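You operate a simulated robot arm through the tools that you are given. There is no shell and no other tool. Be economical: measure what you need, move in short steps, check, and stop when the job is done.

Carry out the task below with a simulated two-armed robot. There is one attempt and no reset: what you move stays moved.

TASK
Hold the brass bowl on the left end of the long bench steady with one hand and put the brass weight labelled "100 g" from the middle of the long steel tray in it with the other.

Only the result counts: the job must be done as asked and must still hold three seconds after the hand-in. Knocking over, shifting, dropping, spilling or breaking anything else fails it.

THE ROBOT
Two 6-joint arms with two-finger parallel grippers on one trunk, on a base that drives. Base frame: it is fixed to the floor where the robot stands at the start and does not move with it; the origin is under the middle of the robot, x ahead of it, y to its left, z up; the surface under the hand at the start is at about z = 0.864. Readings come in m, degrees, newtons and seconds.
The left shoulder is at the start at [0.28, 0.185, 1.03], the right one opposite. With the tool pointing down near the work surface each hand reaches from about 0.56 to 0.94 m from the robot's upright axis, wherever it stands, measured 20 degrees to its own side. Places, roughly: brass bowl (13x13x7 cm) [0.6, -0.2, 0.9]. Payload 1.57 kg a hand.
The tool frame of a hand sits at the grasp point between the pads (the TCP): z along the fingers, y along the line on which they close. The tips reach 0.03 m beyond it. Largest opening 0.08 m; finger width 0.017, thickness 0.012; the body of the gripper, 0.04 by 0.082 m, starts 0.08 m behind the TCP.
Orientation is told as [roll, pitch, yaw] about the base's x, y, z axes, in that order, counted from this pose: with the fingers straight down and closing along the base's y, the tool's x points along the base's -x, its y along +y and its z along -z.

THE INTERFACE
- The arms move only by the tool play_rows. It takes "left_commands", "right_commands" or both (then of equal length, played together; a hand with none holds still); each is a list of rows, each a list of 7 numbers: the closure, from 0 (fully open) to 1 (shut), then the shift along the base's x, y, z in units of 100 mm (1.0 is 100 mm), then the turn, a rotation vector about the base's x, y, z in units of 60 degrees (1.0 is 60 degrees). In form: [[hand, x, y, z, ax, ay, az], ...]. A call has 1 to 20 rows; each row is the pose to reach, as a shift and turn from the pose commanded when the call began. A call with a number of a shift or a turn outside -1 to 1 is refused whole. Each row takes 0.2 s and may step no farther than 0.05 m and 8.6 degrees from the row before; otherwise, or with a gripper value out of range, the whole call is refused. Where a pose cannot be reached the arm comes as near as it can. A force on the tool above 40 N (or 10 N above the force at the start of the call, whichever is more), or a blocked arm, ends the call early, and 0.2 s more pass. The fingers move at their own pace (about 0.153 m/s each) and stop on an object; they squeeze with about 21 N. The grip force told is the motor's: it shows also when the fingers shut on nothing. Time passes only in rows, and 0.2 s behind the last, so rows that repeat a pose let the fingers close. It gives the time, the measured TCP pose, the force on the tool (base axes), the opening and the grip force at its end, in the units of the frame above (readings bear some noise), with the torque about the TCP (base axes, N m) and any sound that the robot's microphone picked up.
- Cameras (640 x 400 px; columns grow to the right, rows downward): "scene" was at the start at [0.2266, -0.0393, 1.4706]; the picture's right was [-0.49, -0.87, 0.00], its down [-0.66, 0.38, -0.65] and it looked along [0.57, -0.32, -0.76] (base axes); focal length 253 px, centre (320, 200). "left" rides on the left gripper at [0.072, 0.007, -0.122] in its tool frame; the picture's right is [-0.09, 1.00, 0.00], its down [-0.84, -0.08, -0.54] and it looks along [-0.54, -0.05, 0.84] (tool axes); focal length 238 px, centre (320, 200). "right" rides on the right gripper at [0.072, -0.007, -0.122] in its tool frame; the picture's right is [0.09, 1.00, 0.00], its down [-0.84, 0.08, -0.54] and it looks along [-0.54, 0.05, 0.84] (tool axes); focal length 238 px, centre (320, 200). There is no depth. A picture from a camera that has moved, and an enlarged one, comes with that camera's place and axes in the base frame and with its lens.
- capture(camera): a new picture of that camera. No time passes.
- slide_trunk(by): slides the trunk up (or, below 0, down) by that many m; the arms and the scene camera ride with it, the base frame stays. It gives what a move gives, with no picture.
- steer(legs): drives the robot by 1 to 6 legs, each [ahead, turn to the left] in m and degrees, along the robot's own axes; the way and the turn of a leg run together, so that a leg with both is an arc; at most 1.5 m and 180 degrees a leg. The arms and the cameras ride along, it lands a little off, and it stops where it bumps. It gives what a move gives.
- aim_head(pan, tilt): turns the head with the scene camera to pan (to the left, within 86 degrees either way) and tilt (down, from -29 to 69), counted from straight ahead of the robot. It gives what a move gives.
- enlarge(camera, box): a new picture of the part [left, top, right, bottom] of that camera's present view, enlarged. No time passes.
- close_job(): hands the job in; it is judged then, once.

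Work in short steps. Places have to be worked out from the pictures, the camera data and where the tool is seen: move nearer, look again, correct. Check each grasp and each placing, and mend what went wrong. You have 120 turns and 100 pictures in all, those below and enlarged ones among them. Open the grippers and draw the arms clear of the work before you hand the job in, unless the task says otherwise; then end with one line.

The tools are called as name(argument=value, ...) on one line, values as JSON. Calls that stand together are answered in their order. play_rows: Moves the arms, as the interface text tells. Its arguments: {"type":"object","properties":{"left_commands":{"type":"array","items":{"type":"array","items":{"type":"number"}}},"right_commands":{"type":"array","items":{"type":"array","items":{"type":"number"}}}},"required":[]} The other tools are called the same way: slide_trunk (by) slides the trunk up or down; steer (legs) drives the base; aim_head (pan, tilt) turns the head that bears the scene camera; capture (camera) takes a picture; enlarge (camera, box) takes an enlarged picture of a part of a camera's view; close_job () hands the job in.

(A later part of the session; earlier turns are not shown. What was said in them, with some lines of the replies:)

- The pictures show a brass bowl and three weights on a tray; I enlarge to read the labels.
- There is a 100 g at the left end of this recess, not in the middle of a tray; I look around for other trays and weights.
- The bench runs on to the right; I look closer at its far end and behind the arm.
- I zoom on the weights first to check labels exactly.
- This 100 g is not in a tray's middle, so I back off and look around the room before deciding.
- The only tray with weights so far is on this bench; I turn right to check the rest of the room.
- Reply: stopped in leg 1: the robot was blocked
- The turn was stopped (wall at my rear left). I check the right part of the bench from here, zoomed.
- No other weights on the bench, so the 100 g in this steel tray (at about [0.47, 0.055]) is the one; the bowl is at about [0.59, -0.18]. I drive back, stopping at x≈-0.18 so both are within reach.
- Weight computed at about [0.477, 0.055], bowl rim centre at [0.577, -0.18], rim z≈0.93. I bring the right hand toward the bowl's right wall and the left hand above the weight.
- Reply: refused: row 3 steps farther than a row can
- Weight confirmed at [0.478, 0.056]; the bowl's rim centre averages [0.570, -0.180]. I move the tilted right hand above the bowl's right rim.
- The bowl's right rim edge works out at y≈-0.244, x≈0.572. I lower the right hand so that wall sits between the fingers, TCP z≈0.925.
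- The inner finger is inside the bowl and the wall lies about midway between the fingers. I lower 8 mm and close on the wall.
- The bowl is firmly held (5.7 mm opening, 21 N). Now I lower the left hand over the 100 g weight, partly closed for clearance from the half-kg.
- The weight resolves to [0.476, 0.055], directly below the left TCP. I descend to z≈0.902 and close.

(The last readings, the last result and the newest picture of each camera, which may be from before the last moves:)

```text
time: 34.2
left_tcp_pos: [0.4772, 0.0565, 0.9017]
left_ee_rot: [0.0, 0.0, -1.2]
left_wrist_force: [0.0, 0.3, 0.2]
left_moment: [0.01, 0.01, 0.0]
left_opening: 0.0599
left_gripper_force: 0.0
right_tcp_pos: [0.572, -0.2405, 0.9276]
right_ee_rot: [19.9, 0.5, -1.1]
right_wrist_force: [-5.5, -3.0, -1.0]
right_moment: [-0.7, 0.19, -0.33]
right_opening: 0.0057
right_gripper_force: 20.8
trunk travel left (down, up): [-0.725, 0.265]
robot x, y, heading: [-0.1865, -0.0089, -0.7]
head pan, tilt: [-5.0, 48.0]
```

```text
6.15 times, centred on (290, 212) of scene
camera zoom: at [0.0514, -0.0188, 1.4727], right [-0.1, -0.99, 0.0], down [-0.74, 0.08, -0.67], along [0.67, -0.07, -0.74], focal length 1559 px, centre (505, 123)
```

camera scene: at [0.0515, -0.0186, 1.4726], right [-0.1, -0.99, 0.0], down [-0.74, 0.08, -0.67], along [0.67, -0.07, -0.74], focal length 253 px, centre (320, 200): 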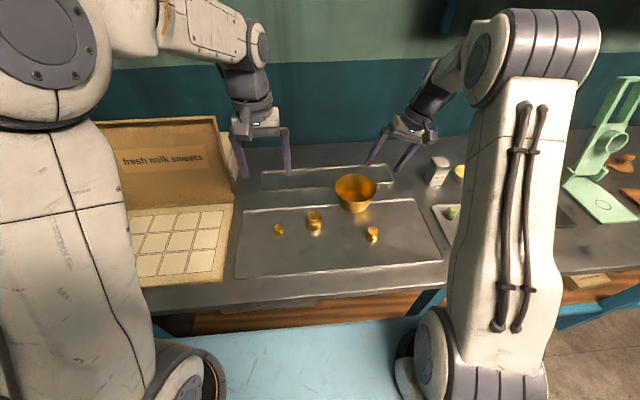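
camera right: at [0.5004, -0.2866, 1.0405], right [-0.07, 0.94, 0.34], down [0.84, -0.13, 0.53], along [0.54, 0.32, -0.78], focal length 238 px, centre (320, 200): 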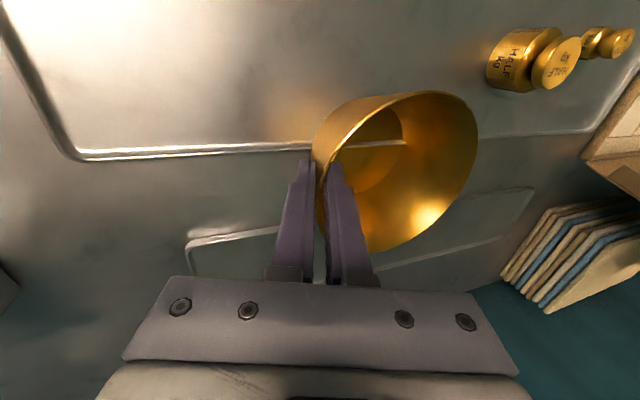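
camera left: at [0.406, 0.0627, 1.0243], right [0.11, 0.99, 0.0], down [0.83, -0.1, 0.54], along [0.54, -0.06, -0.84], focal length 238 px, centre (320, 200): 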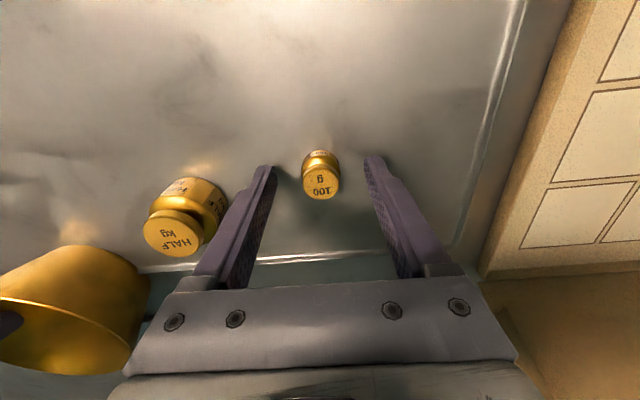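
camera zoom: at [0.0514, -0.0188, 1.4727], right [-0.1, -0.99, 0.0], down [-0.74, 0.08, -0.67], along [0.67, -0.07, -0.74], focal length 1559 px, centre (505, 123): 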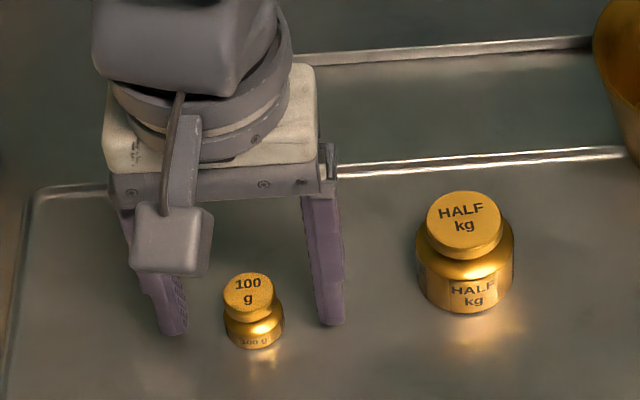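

The weight sits between the fingers, centred. Closing and letting the grip settle.

play_rows(left_commands=[[0.5, 0, 0, 0, 0, 0, 0], [0.8, 0, 0, 0, 0, 0, 0], [1, 0, 0, 0, 0, 0, 0], [1, 0, 0, 0, 0, 0, 0], [1, 0, 0, 0.15, 0, 0, 0], [1, 0, 0, 0.3, 0, 0, 0]])

capture(camera="left")

enlarge(camera="scene", box=[240, 180, 340, 245])

```text
time: 35.6
left_tcp_pos: [0.478, 0.0543, 0.9334]
left_ee_rot: [0.1, 0.0, -1.1]
left_wrist_force: [0.5, 0.1, -1.0]
left_moment: [0.0, -0.01, -0.02]
left_opening: 0.0262
left_gripper_force: 21.4
right_tcp_pos: [0.5713, -0.2408, 0.929]
right_ee_rot: [20.0, 0.5, -1.1]
right_wrist_force: [-9.7, -4.7, -0.2]
right_moment: [-0.71, 0.22, -0.31]
right_opening: 0.0056
right_gripper_force: 20.7
trunk travel left (down, up): [-0.725, 0.265]
robot x, y, heading: [-0.1842, -0.0055, -1.3]
head pan, tilt: [-5.0, 48.0]
```

```text
62 pictures are left
camera left: at [0.4068, 0.0621, 1.0546], right [0.11, 0.99, 0.0], down [0.83, -0.1, 0.54], along [0.54, -0.06, -0.84], focal length 238 px, centre (320, 200)
```

left: 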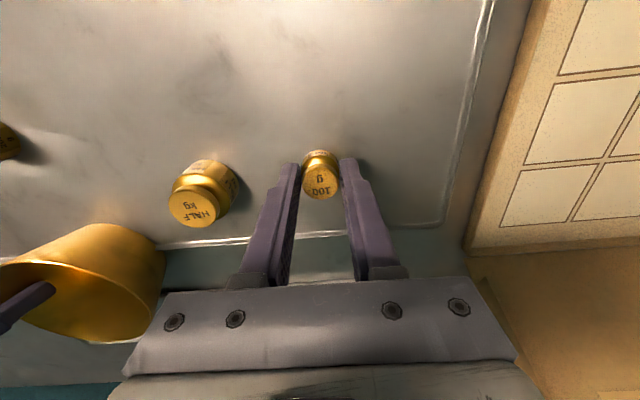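

```text
6.15 times, centred on (290, 212) of scene
camera zoom: at [0.0512, -0.0189, 1.4727], right [-0.1, -0.99, 0.0], down [-0.74, 0.08, -0.67], along [0.67, -0.07, -0.74], focal length 1559 px, centre (505, 123)
```

zoom: 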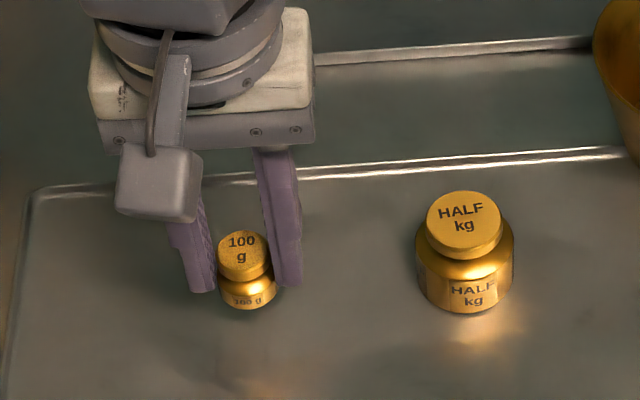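

The 100 g is held and lifted cleanly (26 mm opening). I raise it and turn the left hand -90° about z, so its fingers close along x and its body clears the right hand.

play_rows(left_commands=[[1, 0, 0, 0.4, 0, 0, 0], [1, 0, 0, 0.8, 0, 0, -0.12], [1, 0, 0, 1, 0, 0, -0.25], [1, 0.1, -0.1, 1, 0, 0, -0.38], [1, 0.2, -0.2, 1, 0, 0, -0.51], [1, 0.3, -0.3, 1, 0, 0, -0.64], [1, 0.4, -0.4, 1, 0, 0, -0.77], [1, 0.5, -0.5, 1, 0, 0, -0.9], [1, 0.5, -0.6, 1, 0, 0, -1]])

play_rows(left_commands=[[1, 0, 0, 0.2, 0, 0, -0.13], [1, 0, 0, 0.2, 0, 0, -0.26], [1, 0, 0, 0.2, 0, 0, -0.39], [1, 0, 0, 0.2, 0, 0, -0.5]])

capture(camera="scene")

capture(camera="left")

```text
time: 37.6
left_tcp_pos: [0.5286, -0.0056, 1.0319]
left_ee_rot: [0.1, 0.0, -61.4]
left_wrist_force: [-0.2, 0.7, -1.2]
left_moment: [0.01, 0.01, -0.03]
left_opening: 0.0264
left_gripper_force: 21.5
right_tcp_pos: [0.5723, -0.2417, 0.9284]
right_ee_rot: [19.9, 0.6, -1.1]
right_wrist_force: [-12.2, -6.3, -0.7]
right_moment: [-0.69, 0.34, -0.26]
right_opening: 0.006
right_gripper_force: 21.7
trunk travel left (down, up): [-0.725, 0.265]
robot x, y, heading: [-0.1863, -0.0117, -0.6]
head pan, tilt: [-5.0, 48.0]
```

```text
time: 38.6
left_tcp_pos: [0.528, -0.0044, 1.0537]
left_ee_rot: [0.1, 0.0, -91.4]
left_wrist_force: [-0.8, -0.2, -0.5]
left_moment: [-0.04, 0.06, -0.01]
left_opening: 0.0261
left_gripper_force: 21.3
right_tcp_pos: [0.5717, -0.2403, 0.9269]
right_ee_rot: [19.9, 0.4, -1.0]
right_wrist_force: [-13.5, -6.0, -1.6]
right_moment: [-0.73, 0.34, -0.29]
right_opening: 0.0059
right_gripper_force: 20.8
trunk travel left (down, up): [-0.725, 0.265]
robot x, y, heading: [-0.1873, -0.0084, -0.6]
head pan, tilt: [-5.0, 48.0]
```

```text
60 pictures are left
camera scene: at [0.0511, -0.0191, 1.4727], right [-0.1, -0.99, 0.0], down [-0.74, 0.08, -0.67], along [0.67, -0.07, -0.74], focal length 253 px, centre (320, 200)
```

scene: 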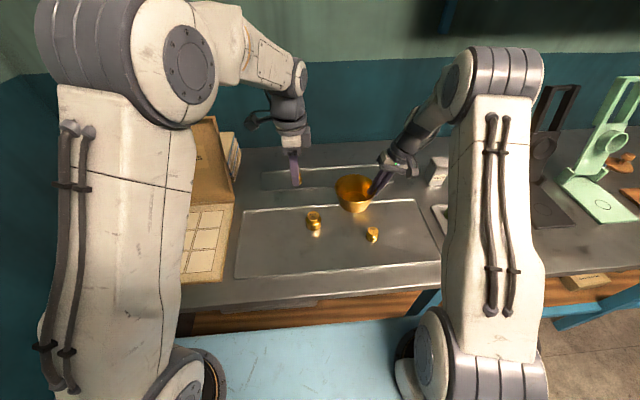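

```text
59 pictures are left
camera left: at [0.5364, 0.0662, 1.1748], right [0.99, -0.12, 0.0], down [-0.1, -0.83, 0.54], along [-0.06, -0.54, -0.84], focal length 238 px, centre (320, 200)
```

left: 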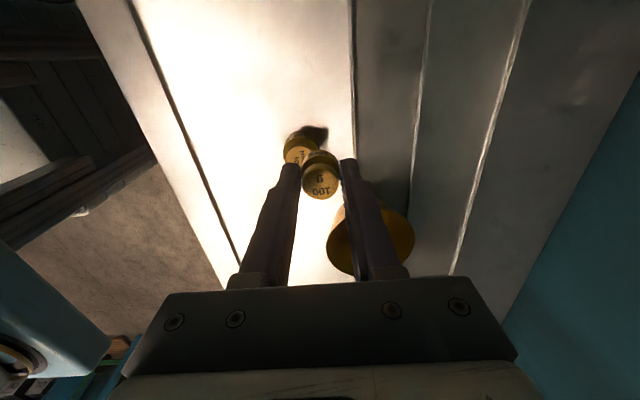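

Orientation reached with the weight secure. I move the left hand over the bowl centre, [0.572, -0.172], staying high.

play_rows(left_commands=[[1, 0.15, -0.4, 0, 0, 0, 0], [1, 0.3, -0.75, 0, 0, 0, 0], [1, 0.44, -1, 0, 0, 0, 0]])

play_rows(left_commands=[[1, 0, -0.35, 0, 0, 0, 0], [1, 0, -0.67, 0, 0, 0, 0], [1, 0, -0.67, 0, 0, 0, 0]])

capture(camera="left")

enlarge(camera="scene", box=[270, 110, 470, 235])

capture(camera="right")

```text
time: 39.4
left_tcp_pos: [0.5716, -0.1056, 1.0518]
left_ee_rot: [-0.1, 0.0, -91.2]
left_wrist_force: [0.0, 0.6, -1.0]
left_moment: [-0.02, 0.0, 0.0]
left_opening: 0.0262
left_gripper_force: 21.2
right_tcp_pos: [0.5718, -0.2397, 0.9278]
right_ee_rot: [19.7, 0.5, -1.1]
right_wrist_force: [-13.4, -8.2, -2.0]
right_moment: [-0.69, 0.77, -0.17]
right_opening: 0.0057
right_gripper_force: 21.0
trunk travel left (down, up): [-0.725, 0.265]
robot x, y, heading: [-0.1844, -0.0047, -0.8]
head pan, tilt: [-5.0, 48.0]
```

```text
time: 40.2
left_tcp_pos: [0.5707, -0.1718, 1.0514]
left_ee_rot: [0.0, 0.1, -91.1]
left_wrist_force: [-0.2, 0.1, -0.8]
left_moment: [-0.03, 0.0, 0.01]
left_opening: 0.0261
left_gripper_force: 21.0
right_tcp_pos: [0.5706, -0.2398, 0.9281]
right_ee_rot: [20.0, 0.5, -1.1]
right_wrist_force: [-14.7, -6.6, -0.7]
right_moment: [-0.71, 0.4, -0.23]
right_opening: 0.0056
right_gripper_force: 21.2
trunk travel left (down, up): [-0.725, 0.265]
robot x, y, heading: [-0.1865, -0.0064, -0.8]
head pan, tilt: [-5.0, 48.0]
```

```text
58 pictures are left
camera left: at [0.5803, -0.1011, 1.1734], right [0.99, -0.11, 0.0], down [-0.09, -0.84, 0.54], along [-0.06, -0.54, -0.84], focal length 238 px, centre (320, 200)
```

left: 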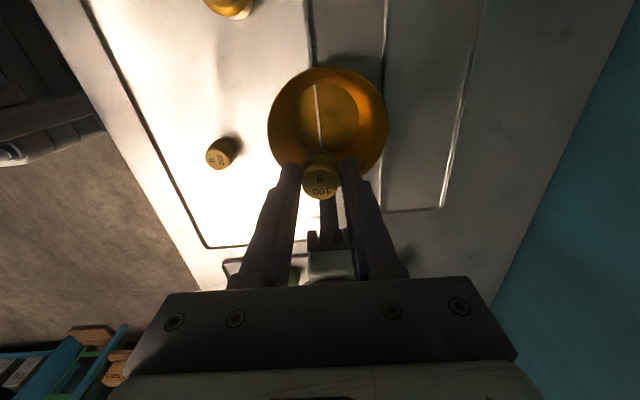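

```text
3.20 times, centred on (370, 172) of scene
camera zoom: at [0.051, -0.0192, 1.4727], right [-0.1, -0.99, 0.0], down [-0.74, 0.08, -0.67], along [0.67, -0.07, -0.74], focal length 811 px, centre (160, 288)
```

zoom: 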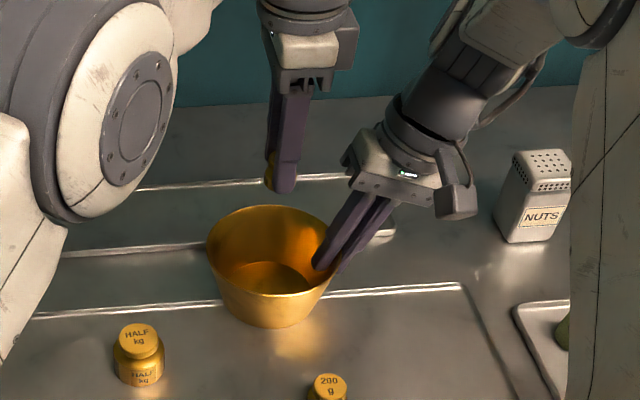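

```text
56 pictures are left
camera right: at [0.5, -0.287, 1.0407], right [-0.07, 0.94, 0.34], down [0.84, -0.13, 0.53], along [0.54, 0.32, -0.78], focal length 238 px, centre (320, 200)
```

right: 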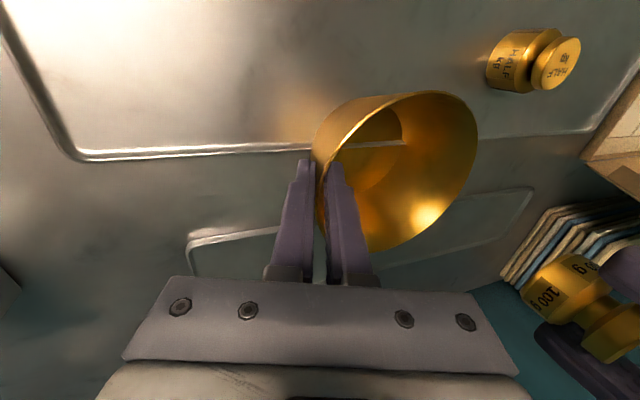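

The weight is above the bowl interior (rim centre ~[0.575, -0.172]). I descend 80 mm and check clearance.

play_rows(left_commands=[[1, 0.04, 0.02, -0.3, 0, 0, 0], [1, 0.04, 0.02, -0.6, 0, 0, 0], [1, 0.04, 0.02, -0.8, 0, 0, 0]])

capture(camera="left")

enlarge(camera="scene", box=[270, 110, 470, 235])

```text
time: 41.0
left_tcp_pos: [0.575, -0.1707, 0.9712]
left_ee_rot: [0.2, 0.0, -91.1]
left_wrist_force: [-0.7, -0.6, -0.9]
left_moment: [0.01, 0.01, 0.01]
left_opening: 0.0262
left_gripper_force: 20.9
right_tcp_pos: [0.5711, -0.2407, 0.9278]
right_ee_rot: [19.9, 0.6, -1.1]
right_wrist_force: [-13.3, -7.0, -1.3]
right_moment: [-0.7, 0.41, -0.23]
right_opening: 0.0058
right_gripper_force: 21.5
trunk travel left (down, up): [-0.725, 0.265]
robot x, y, heading: [-0.1837, -0.0045, -0.6]
head pan, tilt: [-5.0, 48.0]
```

```text
55 pictures are left
camera left: at [0.5842, -0.1002, 1.0925], right [0.99, -0.11, 0.0], down [-0.1, -0.83, 0.54], along [-0.06, -0.54, -0.84], focal length 238 px, centre (320, 200)
```

left: 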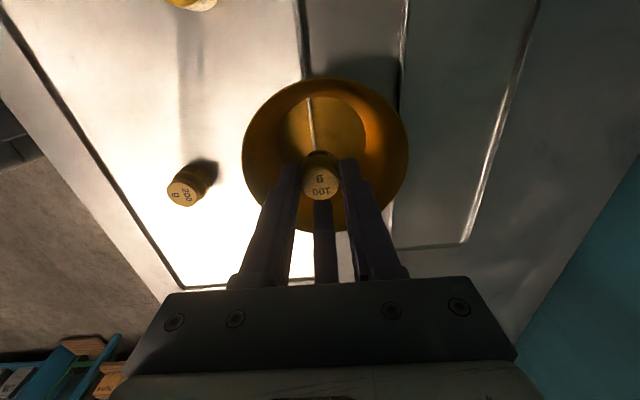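

```text
3.20 times, centred on (370, 172) of scene
camera zoom: at [0.051, -0.0192, 1.4727], right [-0.1, -0.99, 0.0], down [-0.74, 0.08, -0.67], along [0.67, -0.07, -0.74], focal length 811 px, centre (160, 288)
```

zoom: 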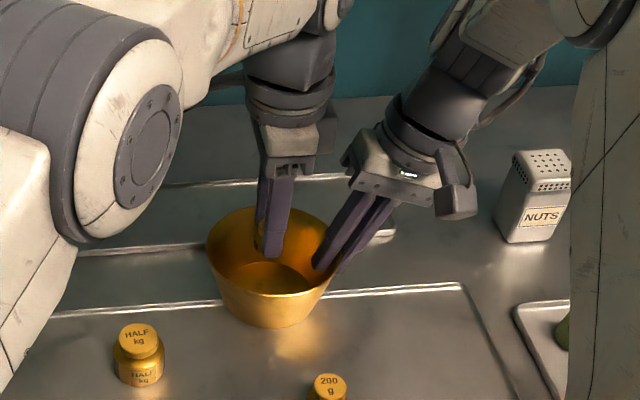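

Clear on all sides. I lower to TCP z≈0.915 (weight bottom just above the bowl floor).

play_rows(left_commands=[[1, 0, 0, -0.25, 0, 0, 0], [1, 0, 0, -0.42, 0, 0, 0], [1, 0, 0, -0.5, 0, 0, 0], [1, 0, 0, -0.56, 0, 0, 0]])

enlarge(camera="scene", box=[320, 160, 400, 210])

```text
time: 42.0
left_tcp_pos: [0.5751, -0.171, 0.9144]
left_ee_rot: [-0.1, 0.0, -91.2]
left_wrist_force: [0.2, 0.2, -0.4]
left_moment: [0.02, 0.03, 0.0]
left_opening: 0.0261
left_gripper_force: 21.2
right_tcp_pos: [0.5722, -0.2416, 0.9285]
right_ee_rot: [19.9, 0.5, -1.1]
right_wrist_force: [-14.6, -6.0, -0.3]
right_moment: [-0.72, 0.36, -0.25]
right_opening: 0.0062
right_gripper_force: 21.3
trunk travel left (down, up): [-0.725, 0.265]
robot x, y, heading: [-0.1849, -0.0089, -0.9]
head pan, tilt: [-5.0, 48.0]
```

```text
8.00 times, centred on (360, 185) of scene
camera zoom: at [0.051, -0.0193, 1.4727], right [-0.1, -0.99, 0.0], down [-0.74, 0.08, -0.67], along [0.67, -0.07, -0.74], focal length 2027 px, centre (0, 320)
```

zoom: 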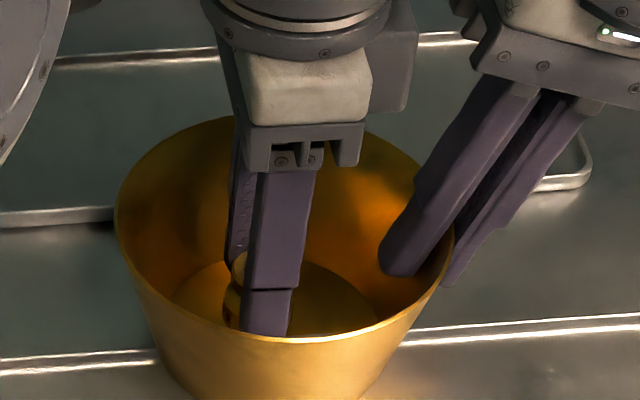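

No contact yet; I lower in 2 mm steps a little more, then open partly.

play_rows(left_commands=[[1, 0, 0, -0.02, 0, 0, 0], [1, 0, 0, -0.04, 0, 0, 0], [1, 0, 0, -0.05, 0, 0, 0]])

play_rows(left_commands=[[0.6, 0, 0, 0, 0, 0, 0], [0.45, 0, 0, 0, 0, 0, 0], [0.45, 0, 0, 0, 0, 0, 0], [0.45, 0, 0, 0, 0, 0, 0]])

capture(camera="left")

```text
time: 42.8
left_tcp_pos: [0.5755, -0.1705, 0.9121]
left_ee_rot: [0.0, 0.0, -91.2]
left_wrist_force: [0.1, 0.0, -1.4]
left_moment: [-0.02, -0.01, -0.01]
left_opening: 0.0262
left_gripper_force: 21.7
right_tcp_pos: [0.5705, -0.2417, 0.928]
right_ee_rot: [19.9, 0.4, -1.1]
right_wrist_force: [-13.4, -7.2, -0.8]
right_moment: [-0.76, 0.35, -0.25]
right_opening: 0.0059
right_gripper_force: 20.8
trunk travel left (down, up): [-0.725, 0.265]
robot x, y, heading: [-0.1846, -0.0107, -0.8]
head pan, tilt: [-5.0, 48.0]
```

```text
time: 43.8
left_tcp_pos: [0.5754, -0.17, 0.9118]
left_ee_rot: [0.0, 0.0, -91.3]
left_wrist_force: [0.0, -0.5, -0.5]
left_moment: [0.0, -0.02, 0.0]
left_opening: 0.0441
left_gripper_force: 0.2
right_tcp_pos: [0.5729, -0.2421, 0.9276]
right_ee_rot: [19.9, 0.5, -1.1]
right_wrist_force: [-13.6, -7.5, -1.0]
right_moment: [-0.68, 0.33, -0.27]
right_opening: 0.0061
right_gripper_force: 21.2
trunk travel left (down, up): [-0.725, 0.265]
robot x, y, heading: [-0.1893, -0.0073, -1.0]
head pan, tilt: [-5.0, 48.0]
```

```text
52 pictures are left
camera left: at [0.5844, -0.0997, 1.0336], right [0.99, -0.11, 0.0], down [-0.1, -0.83, 0.54], along [-0.06, -0.54, -0.84], focal length 238 px, centre (320, 200)
```

left: 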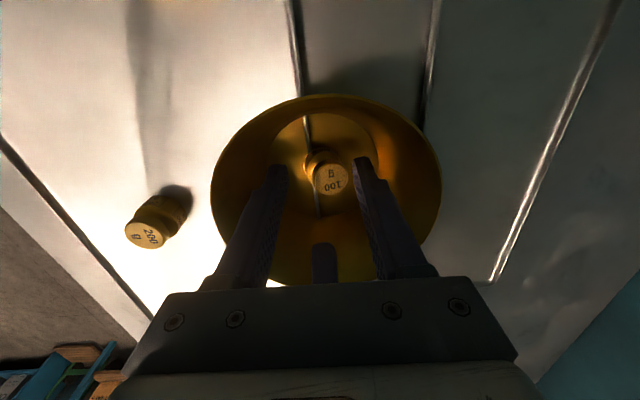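

The weight stands free in the bowl. I raise the left hand straight up and look.

play_rows(left_commands=[[0.45, 0, 0, 0.2, 0, 0, 0], [0.45, 0, 0, 0.5, 0, 0, 0], [0.45, 0, 0, 1, 0, 0, 0]])

play_rows(left_commands=[[0.45, 0, 0.3, 0.4, 0, 0, 0], [0.45, 0, 0.7, 0.5, 0, 0, 0], [0.45, 0, 1, 0.5, 0, 0, 0]])

enlarge(camera="scene", box=[280, 140, 440, 240])

capture(camera="right")

```text
time: 44.6
left_tcp_pos: [0.5765, -0.1687, 1.0114]
left_ee_rot: [0.0, 0.0, -91.2]
left_wrist_force: [-0.4, 0.1, -0.5]
left_moment: [0.02, -0.01, 0.0]
left_opening: 0.044
left_gripper_force: 0.0
right_tcp_pos: [0.5714, -0.2416, 0.9284]
right_ee_rot: [19.9, 0.5, -1.1]
right_wrist_force: [-14.8, -7.1, 0.3]
right_moment: [-0.75, 0.15, -0.36]
right_opening: 0.0058
right_gripper_force: 21.3
trunk travel left (down, up): [-0.725, 0.265]
robot x, y, heading: [-0.187, -0.01, -0.6]
head pan, tilt: [-5.0, 48.0]
```

```text
time: 45.4
left_tcp_pos: [0.5747, -0.0702, 1.0642]
left_ee_rot: [0.1, -0.1, -91.1]
left_wrist_force: [-0.7, -0.5, -0.2]
left_moment: [0.01, 0.01, -0.04]
left_opening: 0.0439
left_gripper_force: 0.1
right_tcp_pos: [0.5715, -0.2429, 0.9276]
right_ee_rot: [19.9, 0.6, -1.2]
right_wrist_force: [-13.4, -6.5, 0.1]
right_moment: [-0.74, 0.23, -0.25]
right_opening: 0.0059
right_gripper_force: 21.4
trunk travel left (down, up): [-0.725, 0.265]
robot x, y, heading: [-0.1859, -0.0109, -0.7]
head pan, tilt: [-5.0, 48.0]
```

```text
4.00 times, centred on (360, 190) of scene
camera zoom: at [0.051, -0.0196, 1.4727], right [-0.1, -0.99, 0.0], down [-0.74, 0.08, -0.67], along [0.67, -0.07, -0.74], focal length 1013 px, centre (160, 240)
```

zoom: 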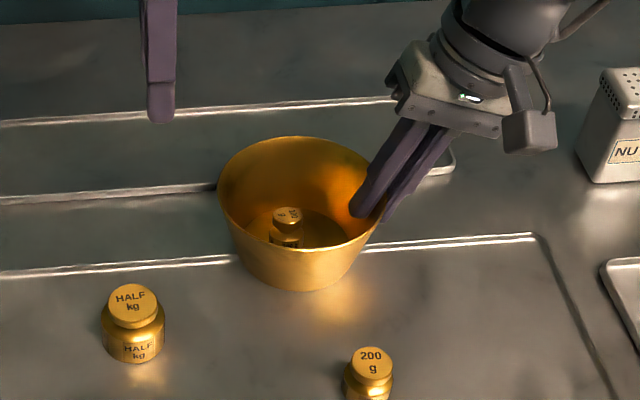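

```text
50 pictures are left
camera right: at [0.4999, -0.2873, 1.0408], right [-0.07, 0.94, 0.34], down [0.84, -0.13, 0.53], along [0.54, 0.32, -0.78], focal length 238 px, centre (320, 200)
```

right: 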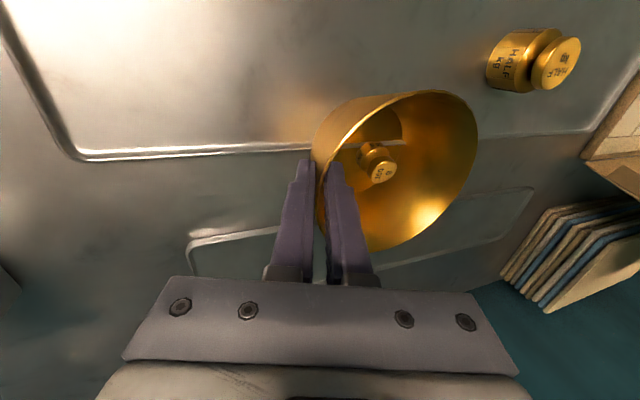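

The 100 g stands in the bowl, neighbours undisturbed. I open the right hand only about 25 mm (the weight is near the inner finger) and withdraw along its tilt.

play_rows(right_commands=[[0.85, 0, 0, 0, 0, 0, 0], [0.69, 0, 0, 0, 0, 0, 0], [0.69, 0, 0, 0, 0, 0, 0]])

capture(camera="right")

```text
time: 46.2
left_tcp_pos: [0.5762, -0.0697, 1.063]
left_ee_rot: [0.0, -0.1, -91.2]
left_wrist_force: [-0.2, -0.2, 0.7]
left_moment: [-0.02, 0.01, 0.01]
left_opening: 0.044
left_gripper_force: 0.1
right_tcp_pos: [0.573, -0.2413, 0.9268]
right_ee_rot: [19.8, 0.4, -1.1]
right_wrist_force: [0.5, 0.3, 1.3]
right_moment: [0.03, 0.02, 0.01]
right_opening: 0.0247
right_gripper_force: 0.1
trunk travel left (down, up): [-0.725, 0.265]
robot x, y, heading: [-0.1846, -0.0076, -0.7]
head pan, tilt: [-5.0, 48.0]
```

```text
49 pictures are left
camera right: at [0.5006, -0.2867, 1.0407], right [-0.07, 0.94, 0.34], down [0.84, -0.13, 0.53], along [0.54, 0.32, -0.78], focal length 238 px, centre (320, 200)
```

right: 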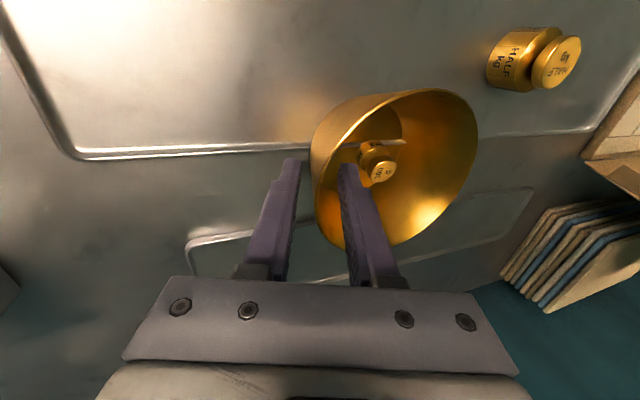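

The bowl is free and unmoved. I withdraw the right hand along its tool axis, then draw both hands clear.

play_rows(right_commands=[[0.69, 0, -0.07, 0.2, 0, 0, 0], [0.69, 0, -0.17, 0.47, 0, 0, 0], [0.69, 0, -0.3, 0.85, 0, 0, 0], [0.69, 0, -0.35, 1, 0, 0, 0]])

play_rows(right_commands=[[0.4, 0, -0.1, 0.4, 0, 0, 0], [0, -0.1, -0.2, 0.8, 0, 0, 0], [0, -0.5, -0.3, 1, 0, 0, 0], [0, -0.9, -0.4, 1, 0, 0, 0]], left_commands=[[0.2, 0, 0.1, 0.4, 0, 0, 0], [0, 0, 0.2, 0.8, 0, 0, 0], [0, -0.4, 0.2, 1, 0, 0, 0], [0, -0.8, 0.2, 1, 0, 0, 0]])

capture(camera="scene")

enlarge(camera="scene", box=[280, 140, 440, 240])

```text
time: 47.2
left_tcp_pos: [0.5762, -0.0699, 1.0633]
left_ee_rot: [0.1, 0.1, -91.2]
left_wrist_force: [-0.3, 0.4, -0.3]
left_moment: [0.01, 0.04, 0.02]
left_opening: 0.0441
left_gripper_force: 0.1
right_tcp_pos: [0.573, -0.2743, 1.0288]
right_ee_rot: [19.9, 0.6, -1.1]
right_wrist_force: [0.3, -0.7, 0.5]
right_moment: [-0.04, -0.01, 0.02]
right_opening: 0.0249
right_gripper_force: 0.0
trunk travel left (down, up): [-0.725, 0.265]
robot x, y, heading: [-0.1869, -0.0047, -0.9]
head pan, tilt: [-5.0, 48.0]
```

```text
time: 48.2
left_tcp_pos: [0.4951, -0.05, 1.1614]
left_ee_rot: [0.0, 0.1, -91.2]
left_wrist_force: [0.0, -0.3, -0.6]
left_moment: [-0.04, 0.02, -0.01]
left_opening: 0.08
left_gripper_force: 0.2
right_tcp_pos: [0.4832, -0.3151, 1.1269]
right_ee_rot: [19.9, 0.5, -1.1]
right_wrist_force: [0.2, 0.2, -0.3]
right_moment: [0.03, 0.01, 0.02]
right_opening: 0.08
right_gripper_force: 0.1
trunk travel left (down, up): [-0.725, 0.265]
robot x, y, heading: [-0.1859, -0.0071, -1.0]
head pan, tilt: [-5.0, 48.0]
```

```text
48 pictures are left
camera scene: at [0.052, -0.0188, 1.4726], right [-0.1, -0.99, 0.0], down [-0.74, 0.07, -0.67], along [0.67, -0.07, -0.74], focal length 253 px, centre (320, 200)
```

scene: 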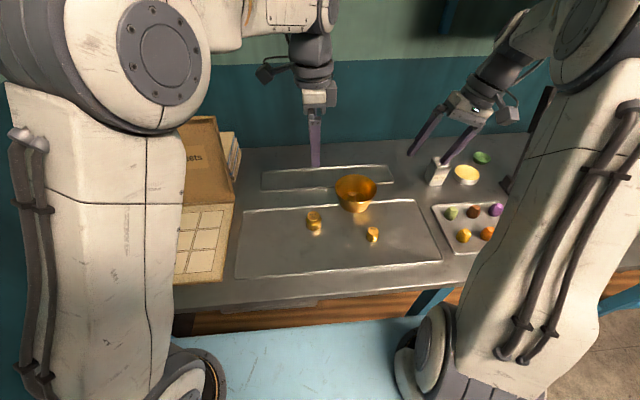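

```text
4.00 times, centred on (360, 190) of scene
camera zoom: at [0.052, -0.0188, 1.4726], right [-0.1, -0.99, 0.0], down [-0.74, 0.07, -0.67], along [0.67, -0.07, -0.74], focal length 1013 px, centre (160, 240)
```

zoom: 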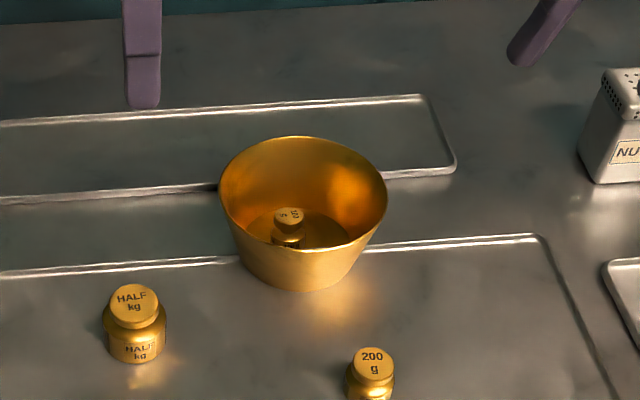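

The weight rests in the upright bowl, the other items are in place, and both hands are open and clear. I hand the job in.

close_job()

```text
The job is handed in.
```

The brass weight labelled "100 g" now stands in the brass bowl. The right hand held the bowl by its rim while the left hand put the weight in, and both hands are now open and clear. It was the only 100 g weight I could see, and it stood toward the left of the steel tray rather than exactly in the middle. While I looked around the room, the base bumped something behind it that I took to be the wall; I saw nothing knocked over.
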